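You operate a simulated robot arm through the tools that you are given. There is no shell and no other tool. Be economical: measure what you need, move in short steps, check, and stop when the job is done.

Carry out the task below with a simulated robot arm. There is one attempt and no reset: what you move stays moved.

TASK
Press the lid on the teal box, latch it, and swap its pink label for the teal one.
Fine: The pink label goes on the black mat; latch before you peel.

It is judged by the outcome, as a careful person would: the job done as asked, and still so three seconds after it is handed in. It fails if anything else is knocked over, pushed out of place, dropped, spilled or broken.

THE ROBOT
A 6-joint arm with a two-finger parallel gripper, fixed in place. Base frame: the origin is at the foot of the arm, x ahead of it, y to its left, z up; the work surface is at about z = 80. Lengths are in cm, angles in rad, forces in N, time in s.
With the tool pointing down near the work surface it reaches from about 26 to 68 cm from the base axis. Its first joint turns from -1.152 to 1.152 rad. Payload 2.9 kg.
Tool frame: the origin (TCP) lies between the finger pads and is the grasp point; the fingertips stand 3 cm ahead of it; z points along the fingers, y is the line along which they close. The gripper opens to 11 cm. The fingers are 2 cm wide and 1 cm thick; the gripper's body (4.8 by 11.2 cm) begins 5.5 cm behind the TCP.
Orientation is that of the tool frame in the base frame, as a unit quaternion [w, x, y, z]. With the fingers straight down and closing along the base's y, the tool's x points along the base's -x, its y along +y and its z along -z.

THE INTERFACE
- The arm moves only by the tool drive_tool. Its argument "rows" is text: rows parted by semicolons, each of 7 numbers parted by spaces: the finger opening in cm, from 0 to 11, then the shift along the base's x, y, z in cm, then the turn, a rotation vector about the base's x, y, z in rad. In form: jaw dx dy dz ax ay az; .... A call has 1 to 8 rows; each row shifts and turns the commanded pose from where the row before left it. A row lasts 0.2 s, in which the tool goes at most 5 cm and 0.15 rad; a call with a longer step from one row to the next is refused whole, and so is a gripper value outside its range. A pose out of reach is approached as far as the arm can. The call stops where the force on the tool passes 40 N (or 10 N more than at its start, if that is more) or the arm is blocked; 0.2 s more then pass. The fingers move at their own pace (about 10.8 cm/s each) and stop on an object; they squeeze with about 43 N. The grip force told is the motor's: it shows also when the fingers shut on nothing. Time passes only in rows, and 0.2 s behind the last, so rows that do not move let the fingers close. It gives the time, the measured TCP pose, the force on the tool (base axes), the opening and the grip force at its end, in the units of the frame above (readings bear some noise).
- Cameras (640 x 400 px; columns grow to the right, rows downward): "scene" is fixed at [8.22, 43.45, 139.08]; the picture's right is [-0.71, -0.70, 0.00], its down [-0.35, 0.35, -0.87] and it looks along [0.61, -0.62, -0.50] (base axes); focal length 341 px, centre (320, 200). "wrist" rides on the gripper at [-3.6, 0, -5.7] in the tool frame; the picture's right is [0.00, -1.00, 0.00], its down [0.97, 0.00, -0.24] and it looks along [0.24, 0.00, 0.97] (tool axes); focal length 218 px, centre (320, 200).
- camera(camera): a new picture of that camera. No time passes.
- pixel_to_xyz(camera, pixels): there is no depth. For up to 12 entries [column, row, z] of the newest picture of that camera ("zoom" is the newest enlarged one), the place [x, y] in the base frame at which the ray of that pixel passes the height z, good to about 0.2 cm. No time passes.
- inspect(camera, box): a new picture of the part [left, top, right, bottom] of that camera's present view, enlarged. No time passes.
- close_job(): hands the job in; it is judged then, once.

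Work in short steps. Measure before you move; look again where a grasp or a placing could have gone wrong, and mend it. You have 80 turns and 34 pictures in all, the two below and enlarged ones among them. Open the gripper and draw the arm clear of the work before you hand the job in, unless the task says otherwise; then end with one line.

The tools are called after ">>>" by a JSON object that holds its "fn" and its "kwargs". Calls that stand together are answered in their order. drive_tool: Moves the arm, as the interface text tells. Its arguments: {"type":"object","properties":{"rows":{"type":"string"}},"required":["rows"]} The other tools are called the same way: camera (camera) takes a picture; pixel_to_xyz (camera, pixels) gives the place at which the rays of pixels pass given heights; inspect (camera, box) takes an enlarged picture of a part of a camera's view; close_job () hands the job in.

At the start:

```text
clock: 0.0
eef_pos: [48.8, -4.54, 117.26]
tool_rot: [0.0, 0.0, 1.0, 0.0]
force: [0.3, 1.0, -0.7]
opening: 11.01
finger_force: 0.2
```

scene: 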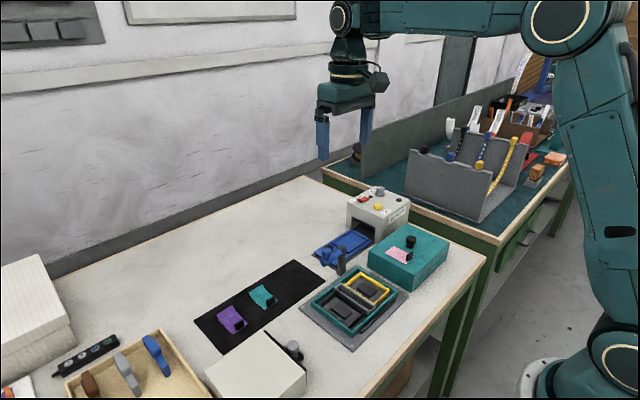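
wrist: 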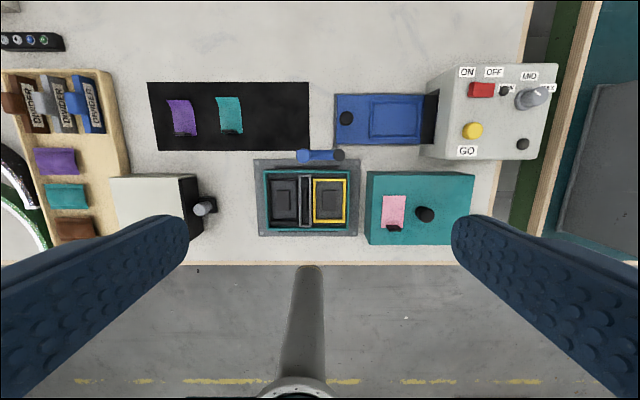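

The scene shows an open teal box (355,300 scene), a teal lid-like block with the pink label (408,255), and a black mat with purple and teal labels. I enlarge these to understand them.

>>> {"fn": "inspect", "kwargs": {"camera": "scene", "box": [290, 180, 470, 360]}}

>>> {"fn": "inspect", "kwargs": {"camera": "wrist", "box": [240, 60, 560, 260]}}

>>> {"fn": "inspect", "kwargs": {"camera": "scene", "box": [180, 240, 340, 400]}}

```text
2.22 times, centred on (380, 270) of scene
```

zoom: 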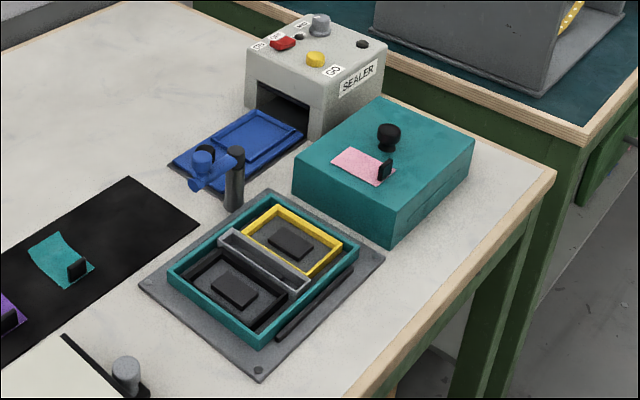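

```text
2.00 times, centred on (400, 160) of wrist
```

zoom: 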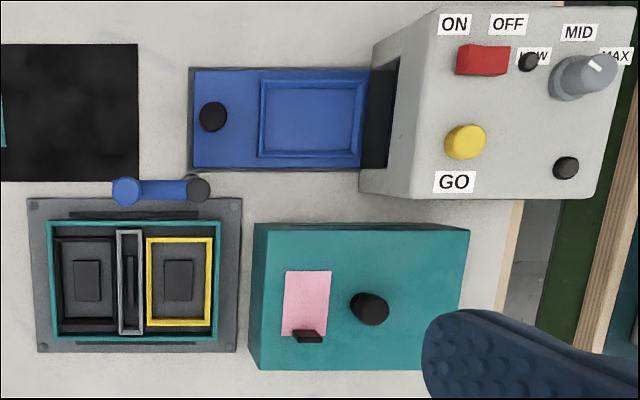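

```text
2.50 times, centred on (260, 320) of scene
```

zoom: 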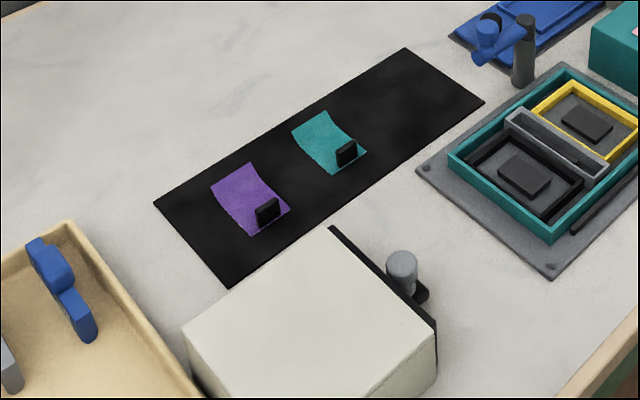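

The block at (408,255) could be a lid or a closed box. I enlarge it and the blue swing piece, and measure some key corners.

>>> {"fn": "inspect", "kwargs": {"camera": "scene", "box": [360, 210, 460, 300]}}

>>> {"fn": "inspect", "kwargs": {"camera": "scene", "box": [295, 225, 415, 355]}}

>>> {"fn": "pixel_to_xyz", "kwargs": {"camera": "wrist", "pixels": [[264, 170, 82], [351, 170, 82], [351, 231, 82], [264, 231, 82], [366, 171, 88], [474, 175, 88], [472, 244, 88], [366, 244, 80], [425, 214, 90], [394, 228, 89], [303, 156, 86], [339, 155, 86]]}}

>>> {"fn": "pixel_to_xyz", "kwargs": {"camera": "scene", "pixels": [[372, 251, 80], [372, 269, 80], [399, 291, 80], [400, 276, 80], [423, 259, 80], [449, 241, 80], [356, 238, 80], [342, 274, 80], [339, 248, 80], [400, 276, 86], [372, 251, 86], [449, 238, 86]]}}

```text
4.44 times, centred on (410, 255) of scene
```

zoom: 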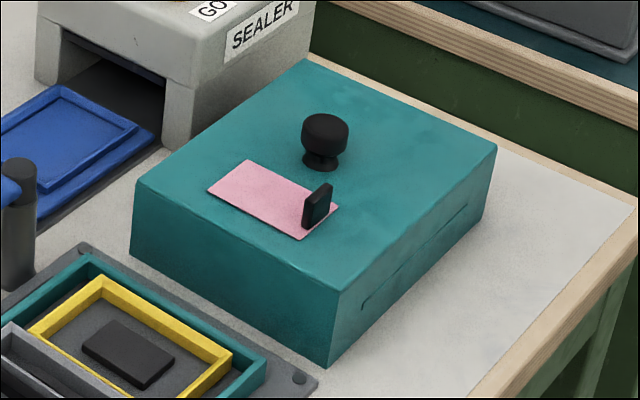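

```text
3.08 times, centred on (355, 290) of scene
```

zoom: 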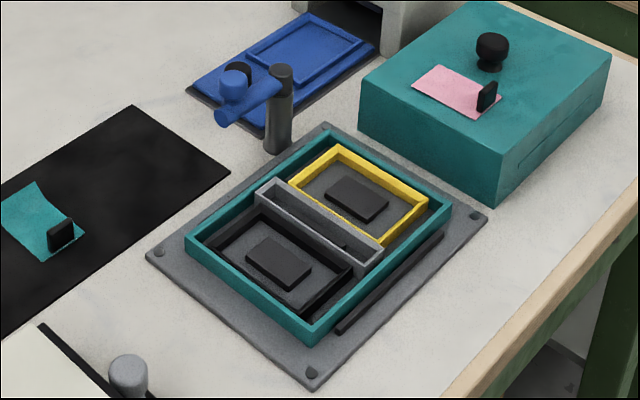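

```text
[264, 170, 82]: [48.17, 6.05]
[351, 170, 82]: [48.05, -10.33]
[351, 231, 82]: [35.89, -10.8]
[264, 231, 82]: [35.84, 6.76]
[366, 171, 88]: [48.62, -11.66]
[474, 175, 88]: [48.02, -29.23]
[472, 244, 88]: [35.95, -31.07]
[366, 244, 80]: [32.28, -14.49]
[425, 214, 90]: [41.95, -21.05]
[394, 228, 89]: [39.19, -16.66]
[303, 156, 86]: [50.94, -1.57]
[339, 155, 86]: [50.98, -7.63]
```

```text
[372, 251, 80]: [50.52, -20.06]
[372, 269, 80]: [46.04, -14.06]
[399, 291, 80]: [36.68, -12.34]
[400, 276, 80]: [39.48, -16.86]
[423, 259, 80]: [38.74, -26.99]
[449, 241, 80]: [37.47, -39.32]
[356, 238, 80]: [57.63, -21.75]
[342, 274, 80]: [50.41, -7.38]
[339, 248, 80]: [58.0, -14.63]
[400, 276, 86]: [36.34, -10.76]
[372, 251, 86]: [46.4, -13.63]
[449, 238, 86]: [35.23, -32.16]
```

Working idea: the teal block is a deep lid with a knob at about (42,-21). The open tray in the fixture is at (42,-2), and the blue arm on the post at (50.5,-7.5) is the swing latch. I measure heights more exactly.

>>> {"fn": "pixel_to_xyz", "kwargs": {"camera": "scene", "pixels": [[412.3, 292, 80], [414.5, 275.3, 86], [414.5, 275.3, 85], [367, 268, 80], [368.3, 251.2, 86], [368.3, 251.2, 85], [449.4, 243, 86], [407, 223.5, 86], [411, 238, 88], [411, 247, 86]]}}

>>> {"fn": "drive_tool", "kwargs": {"rows": "11 -2 -4 -3 0 0 0; 11 -2 -4 -3 0 0 0; 11 -1 -4 -3 0 0 0; 11 0 -3 -2 0 0 0"}}

```text
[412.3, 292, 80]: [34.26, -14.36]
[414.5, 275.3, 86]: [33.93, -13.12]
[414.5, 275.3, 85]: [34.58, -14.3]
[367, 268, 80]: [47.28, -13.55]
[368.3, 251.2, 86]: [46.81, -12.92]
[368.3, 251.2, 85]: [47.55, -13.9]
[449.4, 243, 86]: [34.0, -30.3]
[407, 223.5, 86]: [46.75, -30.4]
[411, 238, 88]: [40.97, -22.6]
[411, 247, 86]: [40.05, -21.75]
```

```text
refused: row 1 steps farther than a row can; nothing moved
```

The lid spans x 34.2–47.3, y −13.5 to −31, with its top at about 85.5. I move above it in smaller steps for a closer wrist view.

>>> {"fn": "drive_tool", "kwargs": {"rows": "11 -1 -3 -2.5 0 0 0; 11 -1 -3 -2.5 0 0 0; 11 -1 -3 -2.5 0 0 0; 11 -1 -3 -2.5 0 0 0; 11 -1 -3 -2 0 0 0; 11 0 0 0 0 0 0"}}

>>> {"fn": "camera", "kwargs": {"camera": "wrist"}}

```text
clock: 1.4
eef_pos: [43.79, -19.6, 105.08]
tool_rot: [0.0, 0.0, 1.0, -0.001]
force: [0.5, 0.5, 0.6]
opening: 10.99
finger_force: 0.1
```

```text
26 pictures are left
```

wrist: 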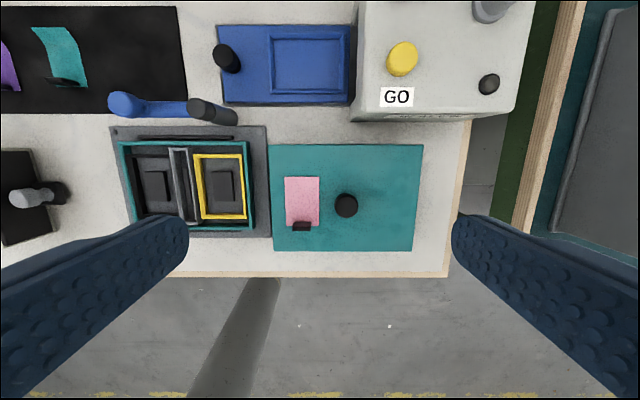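

I measure the knob, label, tab and tray corners from this closer view.

>>> {"fn": "pixel_to_xyz", "kwargs": {"camera": "wrist", "pixels": [[346, 205, 88.3], [269, 144, 85.5], [422, 145, 85.5], [413, 251, 85.5], [274, 250, 85.5], [302, 226, 86.5], [302, 202, 85.5], [118, 143, 82.5], [248, 141, 82.5], [254, 230, 82.5], [130, 234, 82.5], [120, 104, 88]]}}

>>> {"fn": "inspect", "kwargs": {"camera": "wrist", "box": [90, 70, 290, 260]}}

```text
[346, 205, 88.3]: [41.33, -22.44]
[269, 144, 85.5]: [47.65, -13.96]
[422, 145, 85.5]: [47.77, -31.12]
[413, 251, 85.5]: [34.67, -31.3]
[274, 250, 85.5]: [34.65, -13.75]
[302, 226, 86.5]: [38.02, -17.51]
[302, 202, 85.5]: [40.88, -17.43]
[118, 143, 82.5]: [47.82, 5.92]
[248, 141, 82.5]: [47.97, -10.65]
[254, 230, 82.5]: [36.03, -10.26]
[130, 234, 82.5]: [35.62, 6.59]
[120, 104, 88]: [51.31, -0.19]
```

```text
2.11 times, centred on (190, 165) of wrist
```

zoom: 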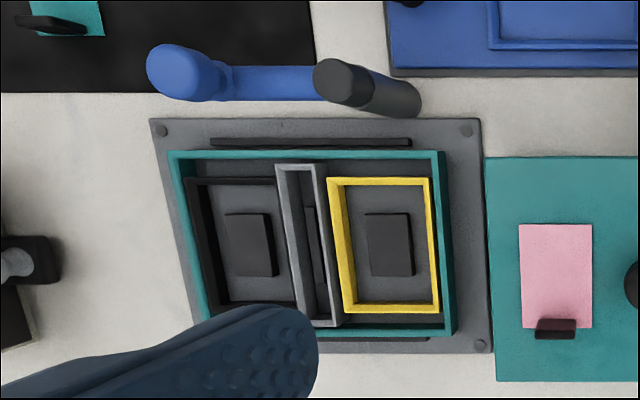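

The knob is centred on the lid at (41.3,-22.45). I now look straight at the tray from above to measure it precisely before carrying the lid there.

>>> {"fn": "drive_tool", "kwargs": {"rows": "11 0 4 0 0 0 0; 11 0 4.5 -1 0 0 0; 11 0 4.5 -1 0 0 0; 11 0 4.5 -1 0 0 0; 11 0 0 0 0 0 0"}}

>>> {"fn": "inspect", "kwargs": {"camera": "wrist", "box": [160, 80, 480, 280]}}

```text
clock: 2.6
eef_pos: [43.58, -1.92, 102.31]
tool_rot: [-0.001, 0.0, 1.0, 0.001]
force: [0.5, 0.3, -0.1]
opening: 10.99
finger_force: 0.1
```

```text
2.00 times, centred on (320, 180) of wrist
```

zoom: 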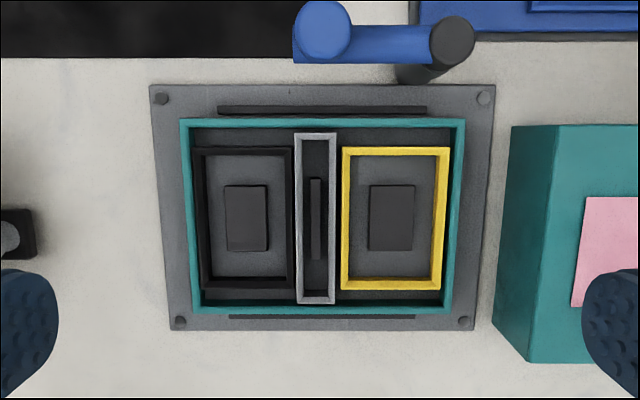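

I measure the rim corners, plate corners, strips and the blue arm from this view.

>>> {"fn": "pixel_to_xyz", "kwargs": {"camera": "zoom", "pixels": [[181, 120, 83], [464, 119, 83], [450, 313, 83], [193, 313, 83], [150, 85, 80.8], [495, 85, 80.8], [475, 331, 80.8], [169, 330, 80.8], [322, 112, 81.5], [322, 318, 81.5], [322, 30, 89], [453, 38, 89]]}}

>>> {"fn": "inspect", "kwargs": {"camera": "scene", "box": [310, 260, 410, 350]}}

```text
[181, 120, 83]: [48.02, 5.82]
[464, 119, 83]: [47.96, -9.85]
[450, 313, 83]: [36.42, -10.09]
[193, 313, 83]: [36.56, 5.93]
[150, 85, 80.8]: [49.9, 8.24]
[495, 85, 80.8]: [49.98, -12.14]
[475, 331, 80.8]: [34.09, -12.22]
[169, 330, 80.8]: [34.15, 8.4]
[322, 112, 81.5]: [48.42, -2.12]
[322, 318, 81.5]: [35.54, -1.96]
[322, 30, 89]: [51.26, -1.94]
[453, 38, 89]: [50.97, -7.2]
```

```text
4.44 times, centred on (360, 305) of scene
```

zoom: 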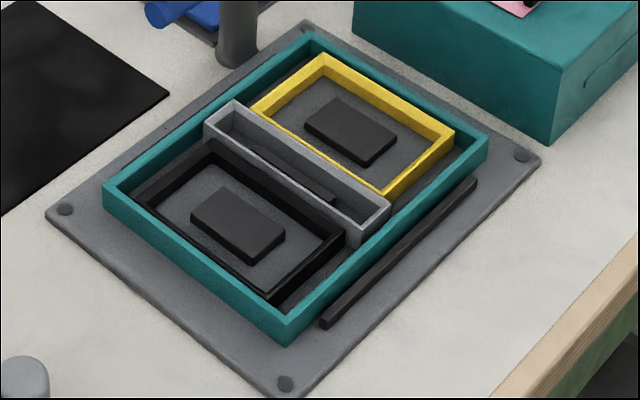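

Tray centre is about (42.1,-2.0), outer size about 11.6×15.9, so the lid (13.1×17.4) caps it between the strips. I go to the knob at (41.3,-22.45) with a 5 cm opening.

>>> {"fn": "drive_tool", "kwargs": {"rows": "5 -0.4 -4 -1 0 0 0; 5 -0.5 -4.2 -1 0 0 0; 5 -0.5 -4.2 -1 0 0 0; 5 -0.5 -4.2 -2 0 0 0; 5 -0.4 -4 -2 0 0 0; 5 0 0 0 0 0 0"}}

>>> {"fn": "inspect", "kwargs": {"camera": "wrist", "box": [200, 100, 440, 300]}}

```text
clock: 4.0
eef_pos: [41.72, -22.79, 95.29]
tool_rot: [0.0, 0.0, 1.0, 0.001]
force: [0.4, 0.8, 0.0]
opening: 5.03
finger_force: 0.0
```

```text
2.00 times, centred on (320, 200) of wrist
```

zoom: 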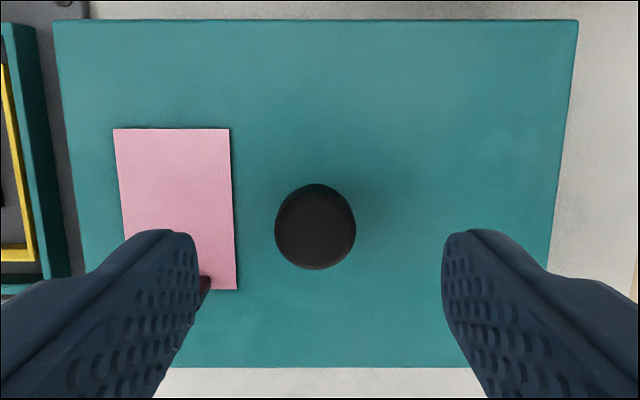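

I measure the knob and lid edges here to refine the alignment.

>>> {"fn": "pixel_to_xyz", "kwargs": {"camera": "zoom", "pixels": [[315, 223, 88.3], [315, 226, 88.3], [53, 20, 85.5], [579, 20, 85.5], [547, 367, 85.5], [87, 367, 85.5], [172, 129, 85.5], [175, 290, 85.5], [114, 130, 85.5], [236, 289, 85.5]]}}

```text
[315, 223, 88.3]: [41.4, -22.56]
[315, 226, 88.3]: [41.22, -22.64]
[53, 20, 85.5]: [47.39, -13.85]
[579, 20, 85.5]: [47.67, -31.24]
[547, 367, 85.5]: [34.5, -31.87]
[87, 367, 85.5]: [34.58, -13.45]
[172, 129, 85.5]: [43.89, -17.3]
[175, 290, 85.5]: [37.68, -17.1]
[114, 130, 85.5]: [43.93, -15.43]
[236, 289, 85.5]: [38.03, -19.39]
```

The knob is at (41.3,-22.6). I descend to TCP z≈89.1 and close on it.

>>> {"fn": "drive_tool", "kwargs": {"rows": "5 -0.2 0 -2 0 0 0; 5 0 0 -2 0 0 0; 5 0 0 -1.4 0 0 0; 5 0 0 -0.8 0 0 0; 0 0 0 0 0 0 0; 0 0 0 0 0 0 0; 0 0 0 0 0 0 0"}}

>>> {"fn": "inspect", "kwargs": {"camera": "scene", "box": [360, 190, 460, 290]}}

```text
clock: 5.6
eef_pos: [41.38, -22.66, 89.25]
tool_rot: [0.0, 0.001, 1.0, 0.001]
force: [0.1, -0.5, -0.9]
opening: 2.49
finger_force: 43.0
```

```text
4.00 times, centred on (410, 240) of scene
```

zoom: 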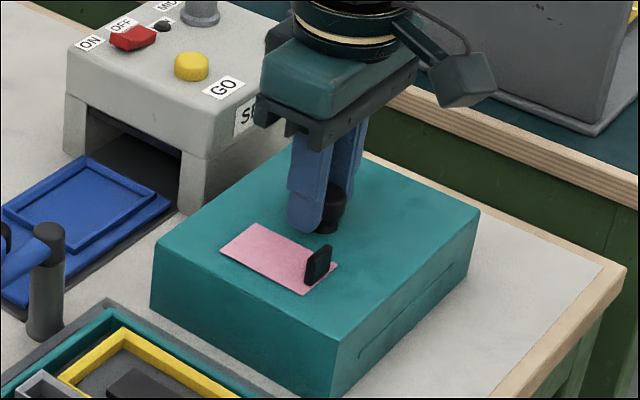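

Gripped at 2.49 cm. I lift 10 cm so the lid clears the post (top about 89), then check it.

>>> {"fn": "drive_tool", "kwargs": {"rows": "0 0 0 1 0 0 0; 0 0 0 2 0 0 0; 0 0 0 2.5 0 0 0; 0 0 0 2.5 0 0 0; 0 0 0 2 0 0 0; 0 0 0 0 0 0 0"}}

>>> {"fn": "camera", "kwargs": {"camera": "scene"}}

```text
clock: 7.0
eef_pos: [41.28, -22.72, 99.19]
tool_rot: [0.001, 0.0, 1.0, 0.001]
force: [0.2, -0.2, -0.5]
opening: 2.46
finger_force: 43.1
```

```text
20 pictures are left
```

scene: 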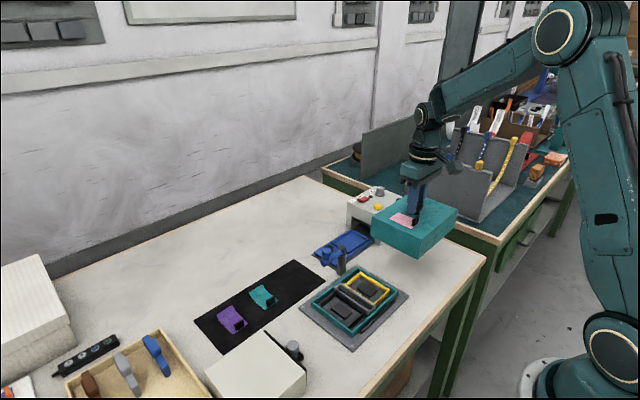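

The lid is hanging level. I carry it over the tray (shift +0.8, +20.6) and lower it to about 1.5 cm above the rim, then look.

>>> {"fn": "drive_tool", "kwargs": {"rows": "0 0.1 3 0 0 0 0; 0 0.1 3.6 0 0 0 0; 0 0.2 4 0 0 0 0; 0 0.2 4 0 0 0 0; 0 0.1 3.5 0 0 0 0; 0 0.1 2.5 0 0 0 0; 0 0 0 -2.5 0 0 0; 0 0 0 -2.5 0 0 0"}}

>>> {"fn": "inspect", "kwargs": {"camera": "scene", "box": [290, 220, 430, 360]}}

>>> {"fn": "camera", "kwargs": {"camera": "wrist"}}

```text
clock: 8.8
eef_pos: [41.98, -1.86, 94.04]
tool_rot: [0.0, 0.0, 1.0, 0.0]
force: [0.0, -0.6, -1.5]
opening: 2.45
finger_force: 42.8
```

```text
2.86 times, centred on (360, 290) of scene
```

zoom: 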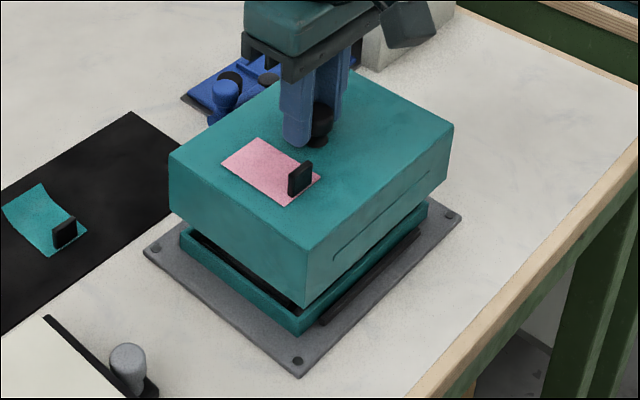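

```text
18 pictures are left
```

wrist: 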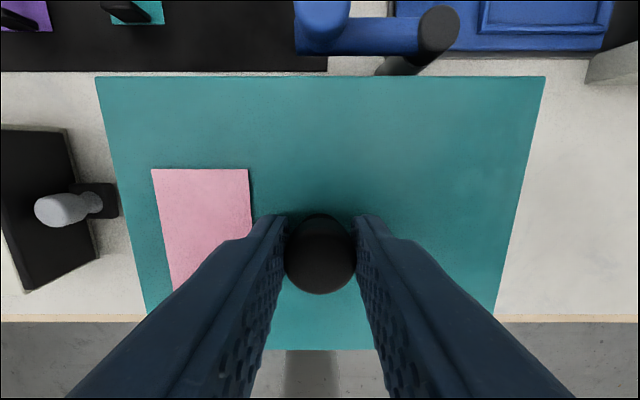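

I compare lid corners to tray corners numerically.

>>> {"fn": "pixel_to_xyz", "kwargs": {"camera": "wrist", "pixels": [[96, 77, 90.5], [545, 76, 90.5], [494, 349, 90.5], [150, 349, 90.5]]}}

>>> {"fn": "pixel_to_xyz", "kwargs": {"camera": "zoom", "pixels": [[303, 309, 85], [300, 336, 80.8], [173, 213, 85], [180, 248, 80.8], [444, 183, 85], [428, 223, 80.8], [298, 378, 80.8], [144, 255, 80.8], [462, 217, 80.8]]}}

```text
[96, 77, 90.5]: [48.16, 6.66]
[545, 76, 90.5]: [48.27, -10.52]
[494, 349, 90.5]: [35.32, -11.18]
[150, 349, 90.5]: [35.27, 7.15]
```

```text
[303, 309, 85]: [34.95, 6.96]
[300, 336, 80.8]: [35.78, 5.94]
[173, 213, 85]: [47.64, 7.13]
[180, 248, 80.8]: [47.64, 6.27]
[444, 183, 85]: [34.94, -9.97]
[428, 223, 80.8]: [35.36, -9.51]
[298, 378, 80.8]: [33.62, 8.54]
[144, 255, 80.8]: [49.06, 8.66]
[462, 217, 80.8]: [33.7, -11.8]
```

The lid sits about 0.2 cm low in x and 0.1 high in y relative to the tray. I correct that and lower gently, watching the force.

>>> {"fn": "drive_tool", "kwargs": {"rows": "0 0.2 -0.1 0 0 0 0; 0 0 0 -1 0 0 0; 0 0 0 -0.8 0 0 0; 0 0 0 -0.4 0 0 0; 0 0 0 -0.4 0 0 0; 0 0 0 0 0 0 0"}}

>>> {"fn": "inspect", "kwargs": {"camera": "scene", "box": [290, 220, 430, 360]}}

```text
clock: 10.2
eef_pos: [42.33, -2.24, 91.53]
tool_rot: [-0.001, 0.0, 1.0, 0.0]
force: [0.2, -0.5, -0.4]
opening: 2.47
finger_force: 43.2
```

```text
2.86 times, centred on (360, 290) of scene
```

zoom: 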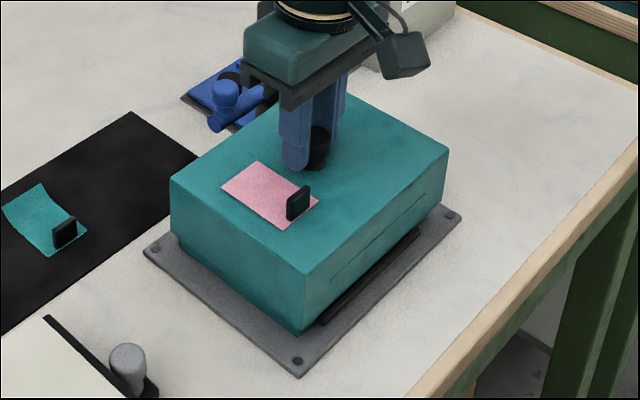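

The lid now surrounds the tray rim with no contact force. I continue down in small steps.

>>> {"fn": "drive_tool", "kwargs": {"rows": "0 0 0 -0.4 0 0 0; 0 0 0 -0.3 0 0 0; 0 0 0 -0.3 0 0 0; 0 0 0 -0.3 0 0 0; 0 0 0 -0.2 0 0 0; 0 0 0 0 0 0 0"}}

```text
clock: 11.6
eef_pos: [42.44, -2.02, 90.02]
tool_rot: [-0.001, -0.001, 1.0, 0.001]
force: [0.4, 0.0, -2.0]
opening: 2.45
finger_force: 43.4
```

>>> {"fn": "drive_tool", "kwargs": {"rows": "0 0 0 -0.1 0 0 0; 0 0 0 -0.1 0 0 0; 0 0 0 -0.1 0 0 0; 0 0 0 -0.1 0 0 0; 0 0 0 -0.1 0 0 0; 0 0 0 -0.1 0 0 0; 0 0 0 0 0 0 0"}}

>>> {"fn": "inspect", "kwargs": {"camera": "scene", "box": [290, 220, 430, 360]}}

```text
clock: 13.2
eef_pos: [42.51, -2.14, 89.61]
tool_rot: [0.003, 0.0, 1.0, -0.001]
force: [4.0, 1.9, 35.8]
opening: 2.46
finger_force: 43.0
```

```text
2.86 times, centred on (360, 290) of scene
```

zoom: 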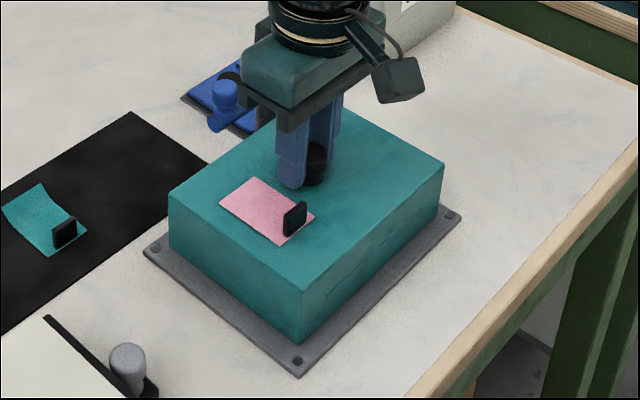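

It is seated on the plate with 36 N of push. I press slightly more to confirm it bottoms out, then relax, open and rise.

>>> {"fn": "drive_tool", "kwargs": {"rows": "0 0 0 -0.1 0 0 0; 0 0 0 0 0 0 0"}}

>>> {"fn": "drive_tool", "kwargs": {"rows": "0 0 0 0.3 0 0 0; 5 0 0 0 0 0 0; 5 0 0 0 0 0 0; 5 0 0 2 0 0 0; 5 0 0 3 0 0 0; 5 0 0 3 0 0 0; 5 0 0 0 0 0 0"}}

>>> {"fn": "inspect", "kwargs": {"camera": "scene", "box": [290, 220, 430, 360]}}

>>> {"fn": "camera", "kwargs": {"camera": "wrist"}}

```text
clock: 13.8
eef_pos: [42.48, -2.14, 89.37]
tool_rot: [0.003, -0.001, 1.0, 0.0]
force: [3.6, 2.2, 35.4]
opening: 2.5
finger_force: 42.9
```

```text
clock: 15.4
eef_pos: [42.34, -2.15, 97.43]
tool_rot: [0.001, 0.0, 1.0, 0.001]
force: [0.2, 0.7, -0.5]
opening: 5.01
finger_force: 0.0
```

```text
2.86 times, centred on (360, 290) of scene
```

zoom: 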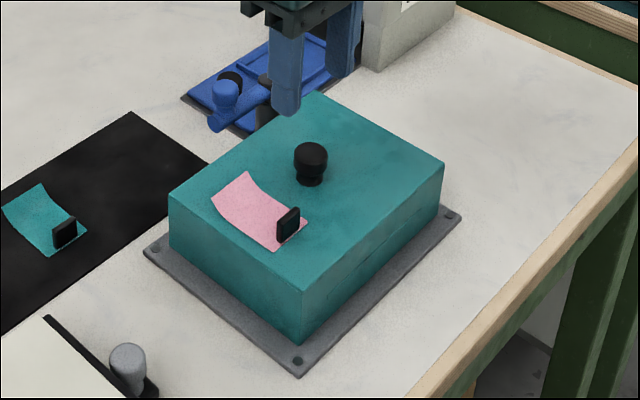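

```text
14 pictures are left
```

wrist: 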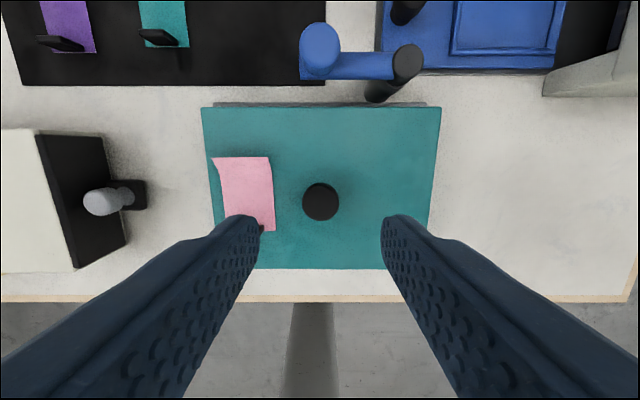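

The lid is seated, but the pink label now looks curled and slightly shifted, so my opening finger may have brushed it. I look closer before continuing.

>>> {"fn": "inspect", "kwargs": {"camera": "scene", "box": [325, 250, 385, 310]}}

>>> {"fn": "pixel_to_xyz", "kwargs": {"camera": "wrist", "pixels": [[213, 158, 87], [268, 157, 87], [275, 231, 86.3], [226, 231, 86.3], [202, 107, 86.3], [441, 107, 86.3], [428, 268, 86.3], [321, 200, 89], [319, 48, 89.5], [405, 62, 89]]}}

```text
6.67 times, centred on (355, 280) of scene
```

zoom: 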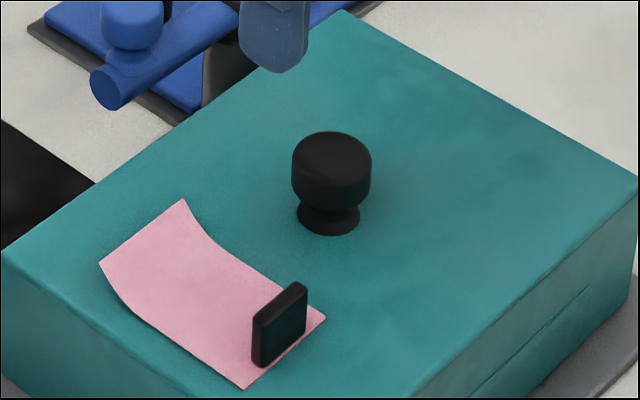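

```text
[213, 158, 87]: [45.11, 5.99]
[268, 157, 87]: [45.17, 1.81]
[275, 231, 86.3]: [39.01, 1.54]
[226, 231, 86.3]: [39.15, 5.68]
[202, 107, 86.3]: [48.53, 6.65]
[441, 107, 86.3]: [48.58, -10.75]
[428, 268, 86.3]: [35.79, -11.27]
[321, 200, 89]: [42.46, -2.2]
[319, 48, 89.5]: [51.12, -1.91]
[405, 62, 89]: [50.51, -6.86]
```

The pink label was brushed by the finger and has lifted by about 0.6 cm, with its far end curled. It must not come off before latching, so I press it back down with closed fingers at (42.8,3.75).

>>> {"fn": "drive_tool", "kwargs": {"rows": "0 0 3 0 0 0 0; 0 0.3 2.9 0 0 0 0; 0 0 0 -2 0 0 0; 0 0 0 -3 0 0 0; 0 0 0 -2 0 0 0; 0 0 0 -0.7 0 0 0; 0 0 0 0 0 0 0"}}

```text
clock: 17.0
eef_pos: [42.48, 3.72, 89.94]
tool_rot: [-0.001, 0.0, 1.0, 0.001]
force: [0.2, 0.8, 0.5]
opening: 0.0
finger_force: 38.0
```

>>> {"fn": "drive_tool", "kwargs": {"rows": "0 0 0 -0.3 0 0 0; 0 0 0 -0.2 0 0 0; 0 0 0 -0.2 0 0 0; 0 0 0 -0.15 0 0 0; 0 0 0 -0.1 0 0 0; 0 0 0 -0.1 0 0 0; 0 0 0 0 0 0 0"}}

```text
clock: 18.1
eef_pos: [42.76, 3.85, 89.43]
tool_rot: [0.003, 0.001, 1.0, 0.0]
force: [-4.5, -0.1, 10.7]
opening: 0.0
finger_force: 38.1
stopped in row 5: the force on the tool passed its limit (the readings are from after the stop); the commanded pose is now the measured one
```

>>> {"fn": "drive_tool", "kwargs": {"rows": "0 0 0 0.6 0 0 0; 0 0 0 2.5 0 0 0; 0 0 0 4 0 0 0; 0 0 0 0 0 0 0"}}

>>> {"fn": "inspect", "kwargs": {"camera": "scene", "box": [290, 230, 410, 350]}}

```text
clock: 19.1
eef_pos: [42.66, 3.74, 96.53]
tool_rot: [0.001, 0.0, 1.0, 0.001]
force: [0.0, -0.7, 0.1]
opening: 0.0
finger_force: 38.2
```

```text
3.33 times, centred on (350, 290) of scene
```

zoom: 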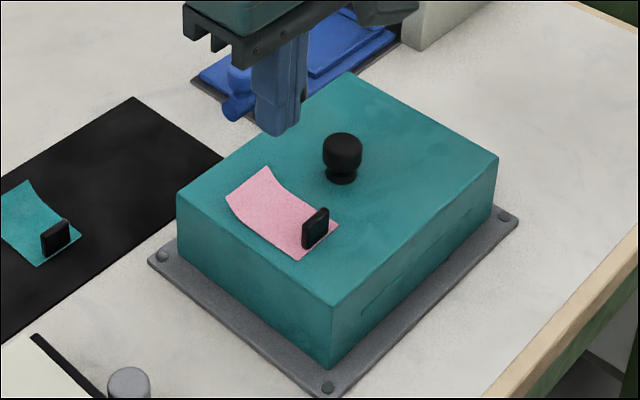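

The label is down but keeps its curl; I leave it there. Next is the latch: I work out the heights of the blue arm, knob and post from known pixels.

>>> {"fn": "pixel_to_xyz", "kwargs": {"camera": "scene", "pixels": [[326.2, 259, 87], [326.2, 259, 88], [326.8, 252, 89], [326.8, 252, 90], [323.5, 263.2, 87], [323.5, 263.2, 88], [342.3, 249, 88], [342.3, 249, 89]]}}

>>> {"fn": "drive_tool", "kwargs": {"rows": "0 2 0 1.5 0 0 0; 0 3 -1.5 0 0 0 0; 0 3 -1.5 0 0 0 0; 0 3 -1.5 0 0 0 0; 0 1.5 -1.5 0 0 0 0; 0 0 0 0 0 0 0"}}

>>> {"fn": "camera", "kwargs": {"camera": "scene"}}

```text
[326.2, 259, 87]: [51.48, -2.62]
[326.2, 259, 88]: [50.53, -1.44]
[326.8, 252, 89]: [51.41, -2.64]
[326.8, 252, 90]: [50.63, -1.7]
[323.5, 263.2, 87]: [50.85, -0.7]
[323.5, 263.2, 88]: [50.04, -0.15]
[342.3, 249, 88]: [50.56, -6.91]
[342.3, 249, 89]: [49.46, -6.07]
```

```text
clock: 20.5
eef_pos: [54.99, -2.22, 98.2]
tool_rot: [0.001, 0.0, 1.0, 0.001]
force: [0.3, -0.3, 0.4]
opening: 0.03
finger_force: 38.2
```

```text
11 pictures are left
```

scene: 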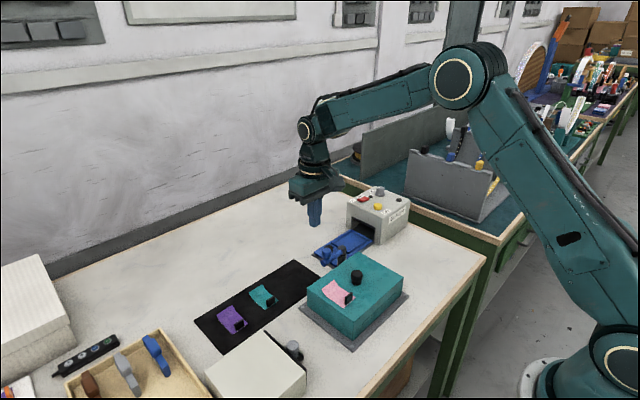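

Arm axis z≈87.4, above the lid top (86), with pivot at about (50.6,-7.0). I lower the closed fingers behind it at (54.6,-2.5) with tips at z≈87, then begin pushing.

>>> {"fn": "drive_tool", "kwargs": {"rows": "0 -0.6 -0.3 -3 0 0 0; 0 0 0 -3 0 0 0; 0 0 0 -2.1 0 0 0; 0 -1 0 0 0 0 0; 0 -1 0 0 0 0 0; 0 -0.8 0.1 0 0 0 0; 0 -0.8 0.1 0 0 0 0; 0 0 0 0 0 0 0"}}

>>> {"fn": "inspect", "kwargs": {"camera": "scene", "box": [290, 200, 410, 320]}}

```text
clock: 22.3
eef_pos: [50.91, -2.26, 89.91]
tool_rot: [0.001, 0.0, 1.0, 0.0]
force: [0.1, 0.0, 0.5]
opening: 0.0
finger_force: 37.9
```

```text
3.33 times, centred on (350, 260) of scene
```

zoom: 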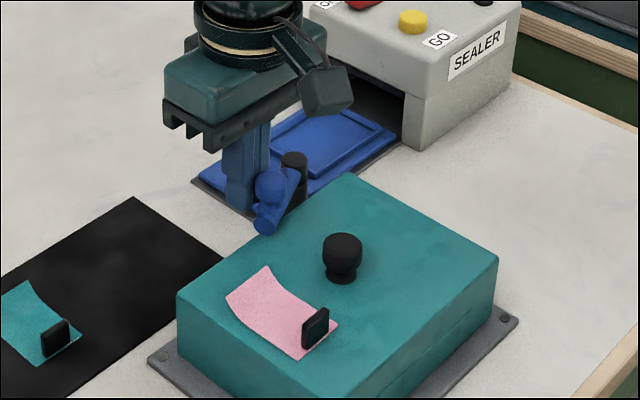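

The arm is swinging over the lid with little force. I continue along the arc.

>>> {"fn": "drive_tool", "kwargs": {"rows": "0 -1 0.1 0 0 0 0; 0 -0.8 -0.2 0 0 0 0; 0 -0.8 -0.3 0 0 0 0; 0 -0.8 -0.5 0 0 0 0; 0 -0.6 -0.6 0 0 0 0; 0 -0.5 -0.7 0 0 0 0; 0 -0.4 -0.7 0 0 0 0; 0 0 0 0 0 0 0"}}

>>> {"fn": "inspect", "kwargs": {"camera": "scene", "box": [290, 200, 410, 320]}}

```text
clock: 24.1
eef_pos: [46.23, -4.94, 89.86]
tool_rot: [0.003, -0.003, 1.0, 0.002]
force: [10.9, 23.5, -4.2]
opening: 0.0
finger_force: 37.7
```

```text
3.33 times, centred on (350, 260) of scene
```

zoom: 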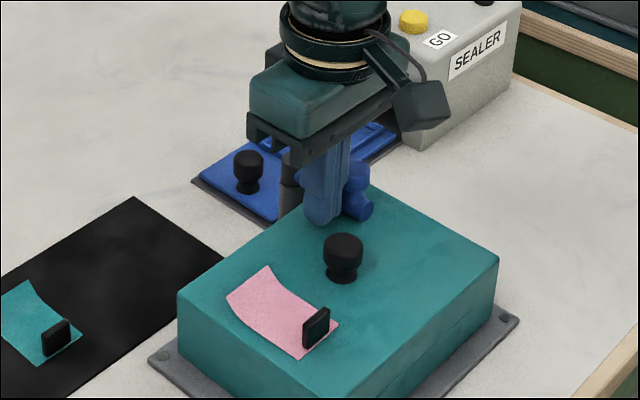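

Force is rising to about 24 N sideways, so it is likely at its end stop. I push slightly more to confirm, then back off and look.

>>> {"fn": "drive_tool", "kwargs": {"rows": "0 0 -0.15 0 0 0 0; 0 0 -0.1 0 0 0 0; 0 0 0 0 0 0 0"}}

>>> {"fn": "drive_tool", "kwargs": {"rows": "0 0 1 0 0 0 0; 0 0 1 0 0 0 0; 0 0 0 3 0 0 0; 0 -1 0 4 0 0 0; 0 -3 1 1 0 0 0; 0 -3 2 0 0 0 0; 0 0 0 0 0 0 0"}}

>>> {"fn": "inspect", "kwargs": {"camera": "scene", "box": [290, 200, 410, 320]}}

>>> {"fn": "inspect", "kwargs": {"camera": "wrist", "box": [120, 0, 520, 300]}}

```text
clock: 24.9
eef_pos: [46.2, -4.95, 89.92]
tool_rot: [0.004, -0.004, 1.0, 0.004]
force: [5.6, 33.6, 3.6]
opening: 0.0
finger_force: 37.7
```

```text
clock: 26.5
eef_pos: [39.21, -0.44, 98.02]
tool_rot: [0.002, 0.0, 1.0, 0.001]
force: [0.1, -0.4, -0.9]
opening: 0.0
finger_force: 38.0
```

```text
3.33 times, centred on (350, 260) of scene
```

zoom: 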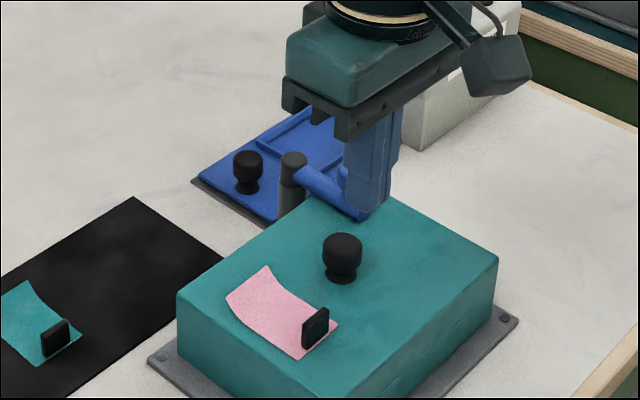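

```text
1.33 times, centred on (320, 150) of wrist
```

zoom: 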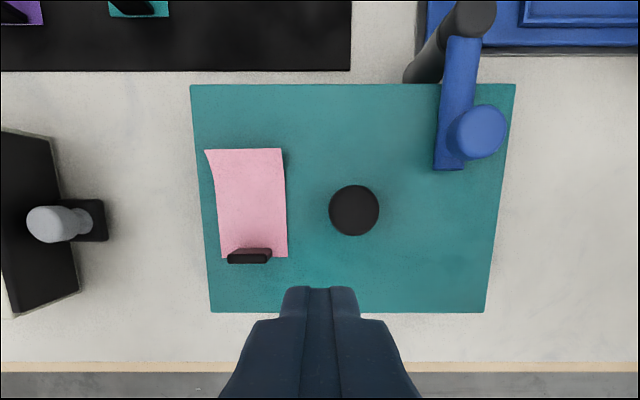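

The latch is over the lid, against its stop. Now I locate the pink tab, the mat, and the teal label's tab.

>>> {"fn": "pixel_to_xyz", "kwargs": {"camera": "zoom", "pixels": [[250, 251, 87.3], [249, 258, 86.3], [229, 258, 86.8], [272, 255, 86.8], [281, 149, 86.5], [206, 149, 86.5], [288, 257, 86], [140, 8, 81], [351, 70, 80.2]]}}

>>> {"fn": "drive_tool", "kwargs": {"rows": "5 3 2 1 0 0 0; 5 3.5 2.5 1 0 0 0; 5 3.5 2.5 1 0 0 0; 5 3 2.5 1 0 0 0; 5 2 1 0 0 0 0; 5 0 0 0 0 0 0"}}

>>> {"fn": "camera", "kwargs": {"camera": "wrist"}}

```text
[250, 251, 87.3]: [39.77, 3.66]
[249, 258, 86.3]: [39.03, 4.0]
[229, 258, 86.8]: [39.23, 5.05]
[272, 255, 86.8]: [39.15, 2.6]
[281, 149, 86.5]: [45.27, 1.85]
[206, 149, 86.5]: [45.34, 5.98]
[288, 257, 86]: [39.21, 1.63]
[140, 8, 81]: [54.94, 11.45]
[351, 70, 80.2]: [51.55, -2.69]
```

```text
clock: 27.9
eef_pos: [53.99, 10.0, 102.02]
tool_rot: [0.001, 0.0, 1.0, 0.0]
force: [-0.2, -0.1, -0.6]
opening: 5.01
finger_force: 0.0
```

```text
6 pictures are left
```

wrist: 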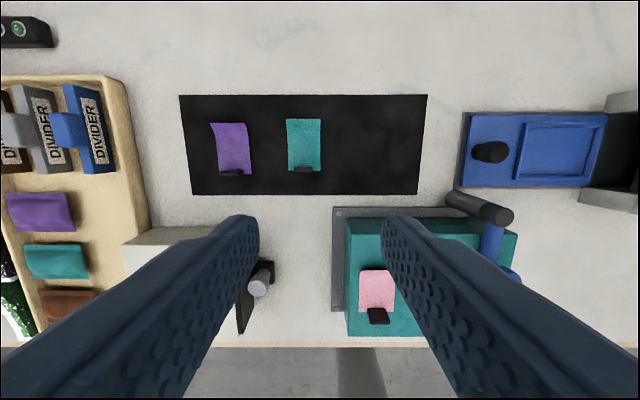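

I measure the mat corners and the teal label, and pick a free place for the pink one.

>>> {"fn": "pixel_to_xyz", "kwargs": {"camera": "wrist", "pixels": [[179, 95, 80.2], [428, 94, 80.2], [417, 194, 80.2], [192, 194, 80.2], [287, 119, 80.5], [321, 119, 80.5], [322, 171, 80.3], [290, 171, 80.3], [304, 169, 81], [371, 272, 86.3], [378, 316, 86.8]]}}

```text
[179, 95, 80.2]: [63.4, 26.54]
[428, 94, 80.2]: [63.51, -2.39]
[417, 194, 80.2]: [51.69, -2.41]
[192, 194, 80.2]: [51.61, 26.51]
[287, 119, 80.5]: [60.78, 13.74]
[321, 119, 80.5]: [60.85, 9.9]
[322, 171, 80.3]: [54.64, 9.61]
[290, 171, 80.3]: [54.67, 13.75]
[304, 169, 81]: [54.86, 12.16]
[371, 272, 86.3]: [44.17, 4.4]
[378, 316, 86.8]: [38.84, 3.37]
```

I'll place the pink label at tab (55,4). Now I go to the pink tab, around (39.1,3.7), and hover.

>>> {"fn": "drive_tool", "kwargs": {"rows": "4.4 -3 -1.2 0 0 0 0; 4.4 -3.5 -1.5 -1 0 0 0; 4.4 -3.5 -1.5 -2 0 0 0; 4.4 -3 -1.2 -2 0 0 0; 4.4 -2.06 -1 -2 0 0 0; 4.4 0 0 -2 0 0 0; 4.4 0 0 0 0 0 0"}}

>>> {"fn": "inspect", "kwargs": {"camera": "wrist", "box": [200, 120, 440, 400]}}

```text
clock: 29.5
eef_pos: [39.07, 3.65, 92.67]
tool_rot: [0.002, 0.0, 1.0, 0.001]
force: [0.4, 1.2, 0.2]
opening: 4.4
finger_force: 0.0
```

```text
1.43 times, centred on (320, 260) of wrist
```

zoom: 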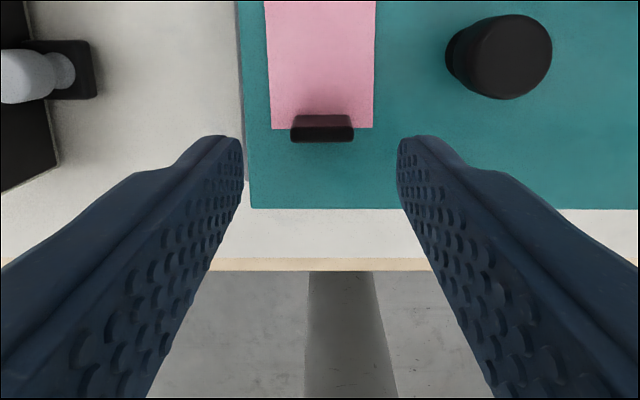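

>>> {"fn": "pixel_to_xyz", "kwargs": {"camera": "zoom", "pixels": [[322, 117, 87.5], [322, 128, 87], [322, 142, 86.4], [354, 130, 87], [291, 130, 87]]}}

>>> {"fn": "drive_tool", "kwargs": {"rows": "4.4 0 0 -1.5 0 0 0; 4.4 0 0 -1 0 0 0; 4.4 0 0 -0.5 0 0 0; 0 0 0 0 0 0 0; 0 0 0 0 0 0 0; 0 0 0 0 0 0 0"}}

```text
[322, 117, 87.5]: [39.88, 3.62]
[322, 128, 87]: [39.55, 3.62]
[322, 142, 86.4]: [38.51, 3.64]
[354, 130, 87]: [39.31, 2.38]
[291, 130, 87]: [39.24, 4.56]
```

```text
clock: 30.9
eef_pos: [39.09, 3.64, 89.84]
tool_rot: [0.003, 0.0, 1.0, 0.0]
force: [0.2, -0.6, -0.8]
opening: 1.99
finger_force: 43.1
```

The tab is gripped (1.99 cm). I peel upward slowly.

>>> {"fn": "drive_tool", "kwargs": {"rows": "0 0 0 0.4 0 0 0; 0 0 0 0.6 0 0 0; 0 0 0 1 0 0 0; 0 0 0 2 0 0 0; 0 0 0 2.5 0 0 0; 0 0 0 0 0 0 0"}}

>>> {"fn": "camera", "kwargs": {"camera": "scene"}}

```text
clock: 32.3
eef_pos: [39.12, 3.59, 96.34]
tool_rot: [0.003, 0.0, 1.0, 0.001]
force: [-0.6, -0.3, -0.9]
opening: 2.0
finger_force: 42.9
```

```text
4 pictures are left
```

scene: 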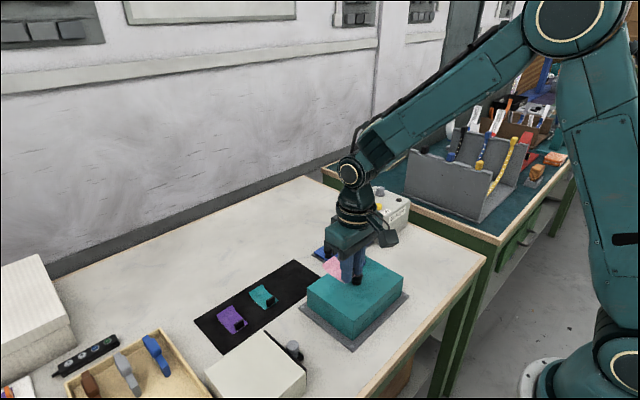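

The pink label is in the grip. I carry it to (55,4) over the mat and lower it.

>>> {"fn": "drive_tool", "kwargs": {"rows": "0 3 0 0 0 0 0; 0 4 0.3 0 0 0 0; 0 4 0 0 0 0 0; 0 3 0 0 0 0 0; 0 1.9 0 -2 0 0 0; 0 0 0 -4 0 0 0; 0 0 0 -3.5 0 0 0; 0 0 0 -2 0 0 0"}}

>>> {"fn": "drive_tool", "kwargs": {"rows": "0 0 0 -0.4 0 0 0; 0 0 0 -0.2 0 0 0; 0 0 0 -0.1 0 0 0; 0 0 0 -0.1 0 0 0; 0 0 0 0 0 0 0"}}

```text
clock: 34.1
eef_pos: [54.84, 4.01, 84.62]
tool_rot: [0.002, 0.001, 1.0, 0.001]
force: [0.9, -0.5, 0.6]
opening: 1.98
finger_force: 42.7
```

```text
clock: 35.3
eef_pos: [55.01, 3.9, 84.13]
tool_rot: [0.003, -0.001, 1.0, 0.001]
force: [0.0, 0.1, 0.2]
opening: 1.98
finger_force: 43.3
```

>>> {"fn": "drive_tool", "kwargs": {"rows": "0 0 0 -0.1 0 0 0; 0 0 0 -0.1 0 0 0; 0 0 0 -0.1 0 0 0; 0 0 0 0 0 0 0"}}

```text
clock: 36.3
eef_pos: [55.03, 3.93, 83.77]
tool_rot: [0.003, 0.0, 1.0, 0.002]
force: [-0.2, -1.2, 2.6]
opening: 1.95
finger_force: 43.4
```

Light contact (about 3 N), so I open just enough and rise, then shift towards the teal label's tab at (54.9,12.0), hovering.

>>> {"fn": "drive_tool", "kwargs": {"rows": "4 0 0 0 0 0 0; 4 0 0 0 0 0 0; 4 0 0 1.5 0 0 0; 4 0 0 3 0 0 0; 4.4 0 4 1 0 0 0; 4.4 -0.1 4 0 0 0 0; 4.4 0 0 -1.5 0 0 0; 4.4 0 0 0 0 0 0"}}

>>> {"fn": "camera", "kwargs": {"camera": "wrist"}}

```text
clock: 38.1
eef_pos: [54.87, 12.1, 87.76]
tool_rot: [0.003, 0.0, 1.0, 0.001]
force: [-0.2, 0.0, 0.9]
opening: 4.39
finger_force: 0.2
```

```text
3 pictures are left
```

wrist: 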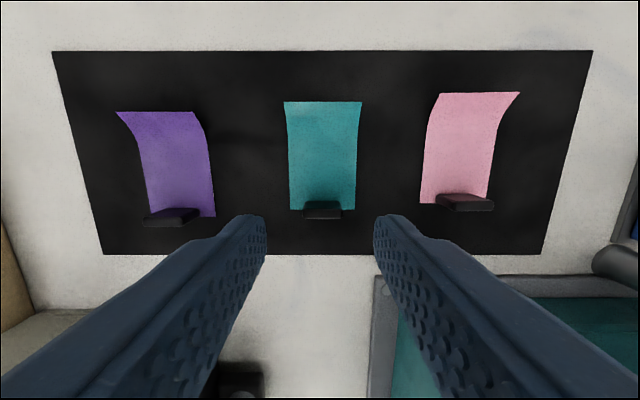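

The pink label lies wholly on the mat. I measure the teal tab.

>>> {"fn": "pixel_to_xyz", "kwargs": {"camera": "wrist", "pixels": [[322, 203, 81.5], [322, 210, 81], [322, 217, 80.4], [288, 209, 80.2], [356, 210, 80.2], [440, 203, 80.2], [486, 203, 80.2]]}}

```text
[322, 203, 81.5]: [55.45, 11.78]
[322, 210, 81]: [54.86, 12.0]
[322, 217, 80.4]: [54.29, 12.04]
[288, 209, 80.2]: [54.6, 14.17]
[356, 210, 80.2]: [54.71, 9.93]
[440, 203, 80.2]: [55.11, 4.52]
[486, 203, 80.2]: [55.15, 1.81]
```

Aligned. I descend to TCP z≈83.9 and grip.

>>> {"fn": "drive_tool", "kwargs": {"rows": "4.4 0 0 -2 0 0 0; 4.4 0 0 -1.4 0 0 0; 4.4 0 0 -0.5 0 0 0; 0 0 0 0 0 0 0; 0 0 0 0 0 0 0; 0 0 0 0 0 0 0; 0 0 0 0 0 0 0"}}

>>> {"fn": "drive_tool", "kwargs": {"rows": "0 0 0 0.5 0 0 0; 0 0 0 1.5 0 0 0; 0 0 0 3.5 0 0 0; 0 0 0 4 0 0 0; 0 0 0 3 0 0 0; 0 0 0 0 0 0 0"}}

```text
clock: 39.7
eef_pos: [54.88, 11.88, 83.67]
tool_rot: [0.001, 0.0, 1.0, 0.001]
force: [-0.3, -0.6, -0.2]
opening: 1.97
finger_force: 42.6
```

```text
clock: 41.1
eef_pos: [54.86, 12.17, 96.48]
tool_rot: [0.002, -0.001, 1.0, 0.0]
force: [-0.1, 0.0, 0.3]
opening: 2.0
finger_force: 42.7
```

The teal label is held. I carry it to the original label spot relative to the knob (tab at about (39.1,3.05)) and lower until just above the lid.

>>> {"fn": "drive_tool", "kwargs": {"rows": "0 -3 -1.75 0 0 0 0; 0 -3.6 -2 0 0 0 0; 0 -3.6 -2 0 0 0 0; 0 -3.2 -1.8 0 0 0 0; 0 -2.4 -1.4 0 0 0 0; 0 0 0 -2 0 0 0; 0 0 0 -2.4 0 0 0; 0 0 0 -1.2 0 0 0"}}

>>> {"fn": "drive_tool", "kwargs": {"rows": "0 0 0 -0.3 0 0 0; 0 0 0 -0.2 0 0 0; 0 0 0 -0.2 0 0 0; 0 0 0 -0.1 0 0 0; 0 0 0 0 0 0 0"}}

```text
clock: 42.9
eef_pos: [39.14, 2.97, 90.71]
tool_rot: [0.003, 0.0, 1.0, 0.0]
force: [0.5, -0.1, 0.1]
opening: 1.96
finger_force: 42.7
```

```text
clock: 44.1
eef_pos: [39.04, 3.01, 89.91]
tool_rot: [0.003, 0.0, 1.0, 0.001]
force: [-0.1, 0.1, 0.3]
opening: 1.97
finger_force: 43.4
```

>>> {"fn": "drive_tool", "kwargs": {"rows": "0 0 0 -0.1 0 0 0; 0 0 0 -0.1 0 0 0; 0 0 0 -0.1 0 0 0; 0 0 0 0 0 0 0"}}

```text
clock: 45.1
eef_pos: [39.11, 3.07, 89.7]
tool_rot: [0.004, 0.0, 1.0, 0.001]
force: [-1.5, 1.3, 14.8]
opening: 2.0
finger_force: 43.1
```

Contact at 15 N: the label is on the lid. I ease off, open a little, rise, and move over the label's middle with closed fingers to press it flat.

>>> {"fn": "drive_tool", "kwargs": {"rows": "0 0 0 0.1 0 0 0; 3.8 0 0 0 0 0 0; 3.8 0 0 0 0 0 0; 3.8 0 0 1.5 0 0 0; 3.8 0 0 2.5 0 0 0; 0 3.3 0 0 0 0 0; 0 0 0 0 0 0 0; 0 0 0 -2.5 0 0 0"}}

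>>> {"fn": "inspect", "kwargs": {"camera": "scene", "box": [290, 200, 410, 320]}}

```text
clock: 46.9
eef_pos: [42.44, 2.96, 91.11]
tool_rot: [0.002, 0.001, 1.0, 0.001]
force: [-0.3, -0.7, 0.2]
opening: 0.0
finger_force: 37.7
```

```text
3.33 times, centred on (350, 260) of scene
```

zoom: 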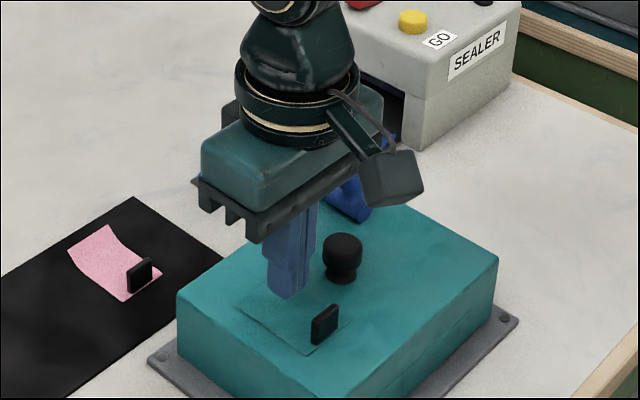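

The teal label lies flat on the lid with its tab upright, and the pink one is on the mat. No further press is needed, so I rise clear and open.

>>> {"fn": "drive_tool", "kwargs": {"rows": "0 0 0 3 0 0 0; 0 0 0 4 0 0 0; 0 0 0 4 0 0 0; 3 -1 4 3 0 0 0; 6 -1 4 3 0 0 0; 8 0 4 2 0 0 0; 8 0 4 0 0 0 0; 8 0 0 0 0 0 0"}}

>>> {"fn": "camera", "kwargs": {"camera": "scene"}}

```text
refused: row 4 steps farther than a row can; nothing moved
```

```text
1 pictures are left
```

scene: 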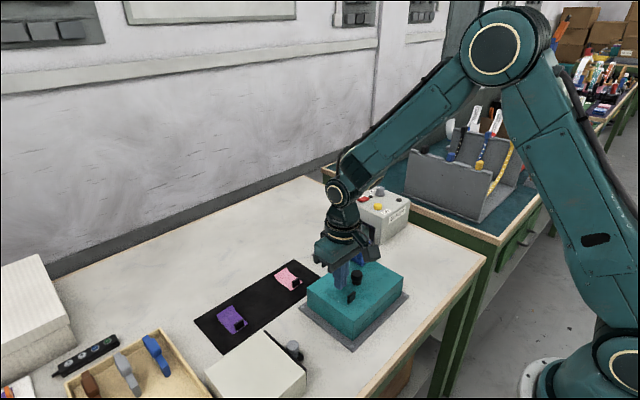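

One row was too long; I repeat with smaller steps. Clearance first, then aside and open.

>>> {"fn": "drive_tool", "kwargs": {"rows": "0 0 0 3 0 0 0; 0 0 0 4 0 0 0; 0 0 0 4 0 0 0; 3 0 3 3 0 0 0; 6 0 3 3 0 0 0; 8 0 4 1 0 0 0; 8 0 4 0 0 0 0; 8 0 0 0 0 0 0"}}

>>> {"fn": "inspect", "kwargs": {"camera": "scene", "box": [250, 200, 410, 350]}}

```text
clock: 48.7
eef_pos: [42.16, 17.13, 109.34]
tool_rot: [0.002, 0.0, 1.0, 0.0]
force: [0.1, -0.1, 0.1]
opening: 8.02
finger_force: 0.0
```

```text
2.67 times, centred on (330, 275) of scene
```

zoom: 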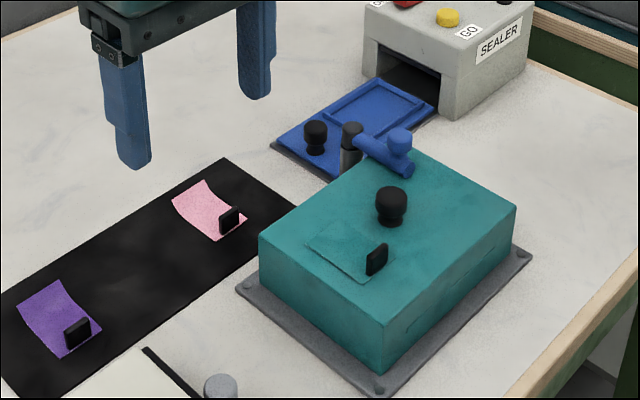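

The lid is seated, the latch is over it, the teal label is flat on the lid, the pink label is on the mat, and the arm is clear. I hand it in.

>>> {"fn": "close_job", "kwargs": {}}

```text
The job is handed in.
```

The lid is pressed on and latched, the teal label is on the lid and the pink one is on the black mat; however, my finger brushed the pink label loose before latching (it stayed on the lid, and I pressed it down again), and I peeled it off only after latching.
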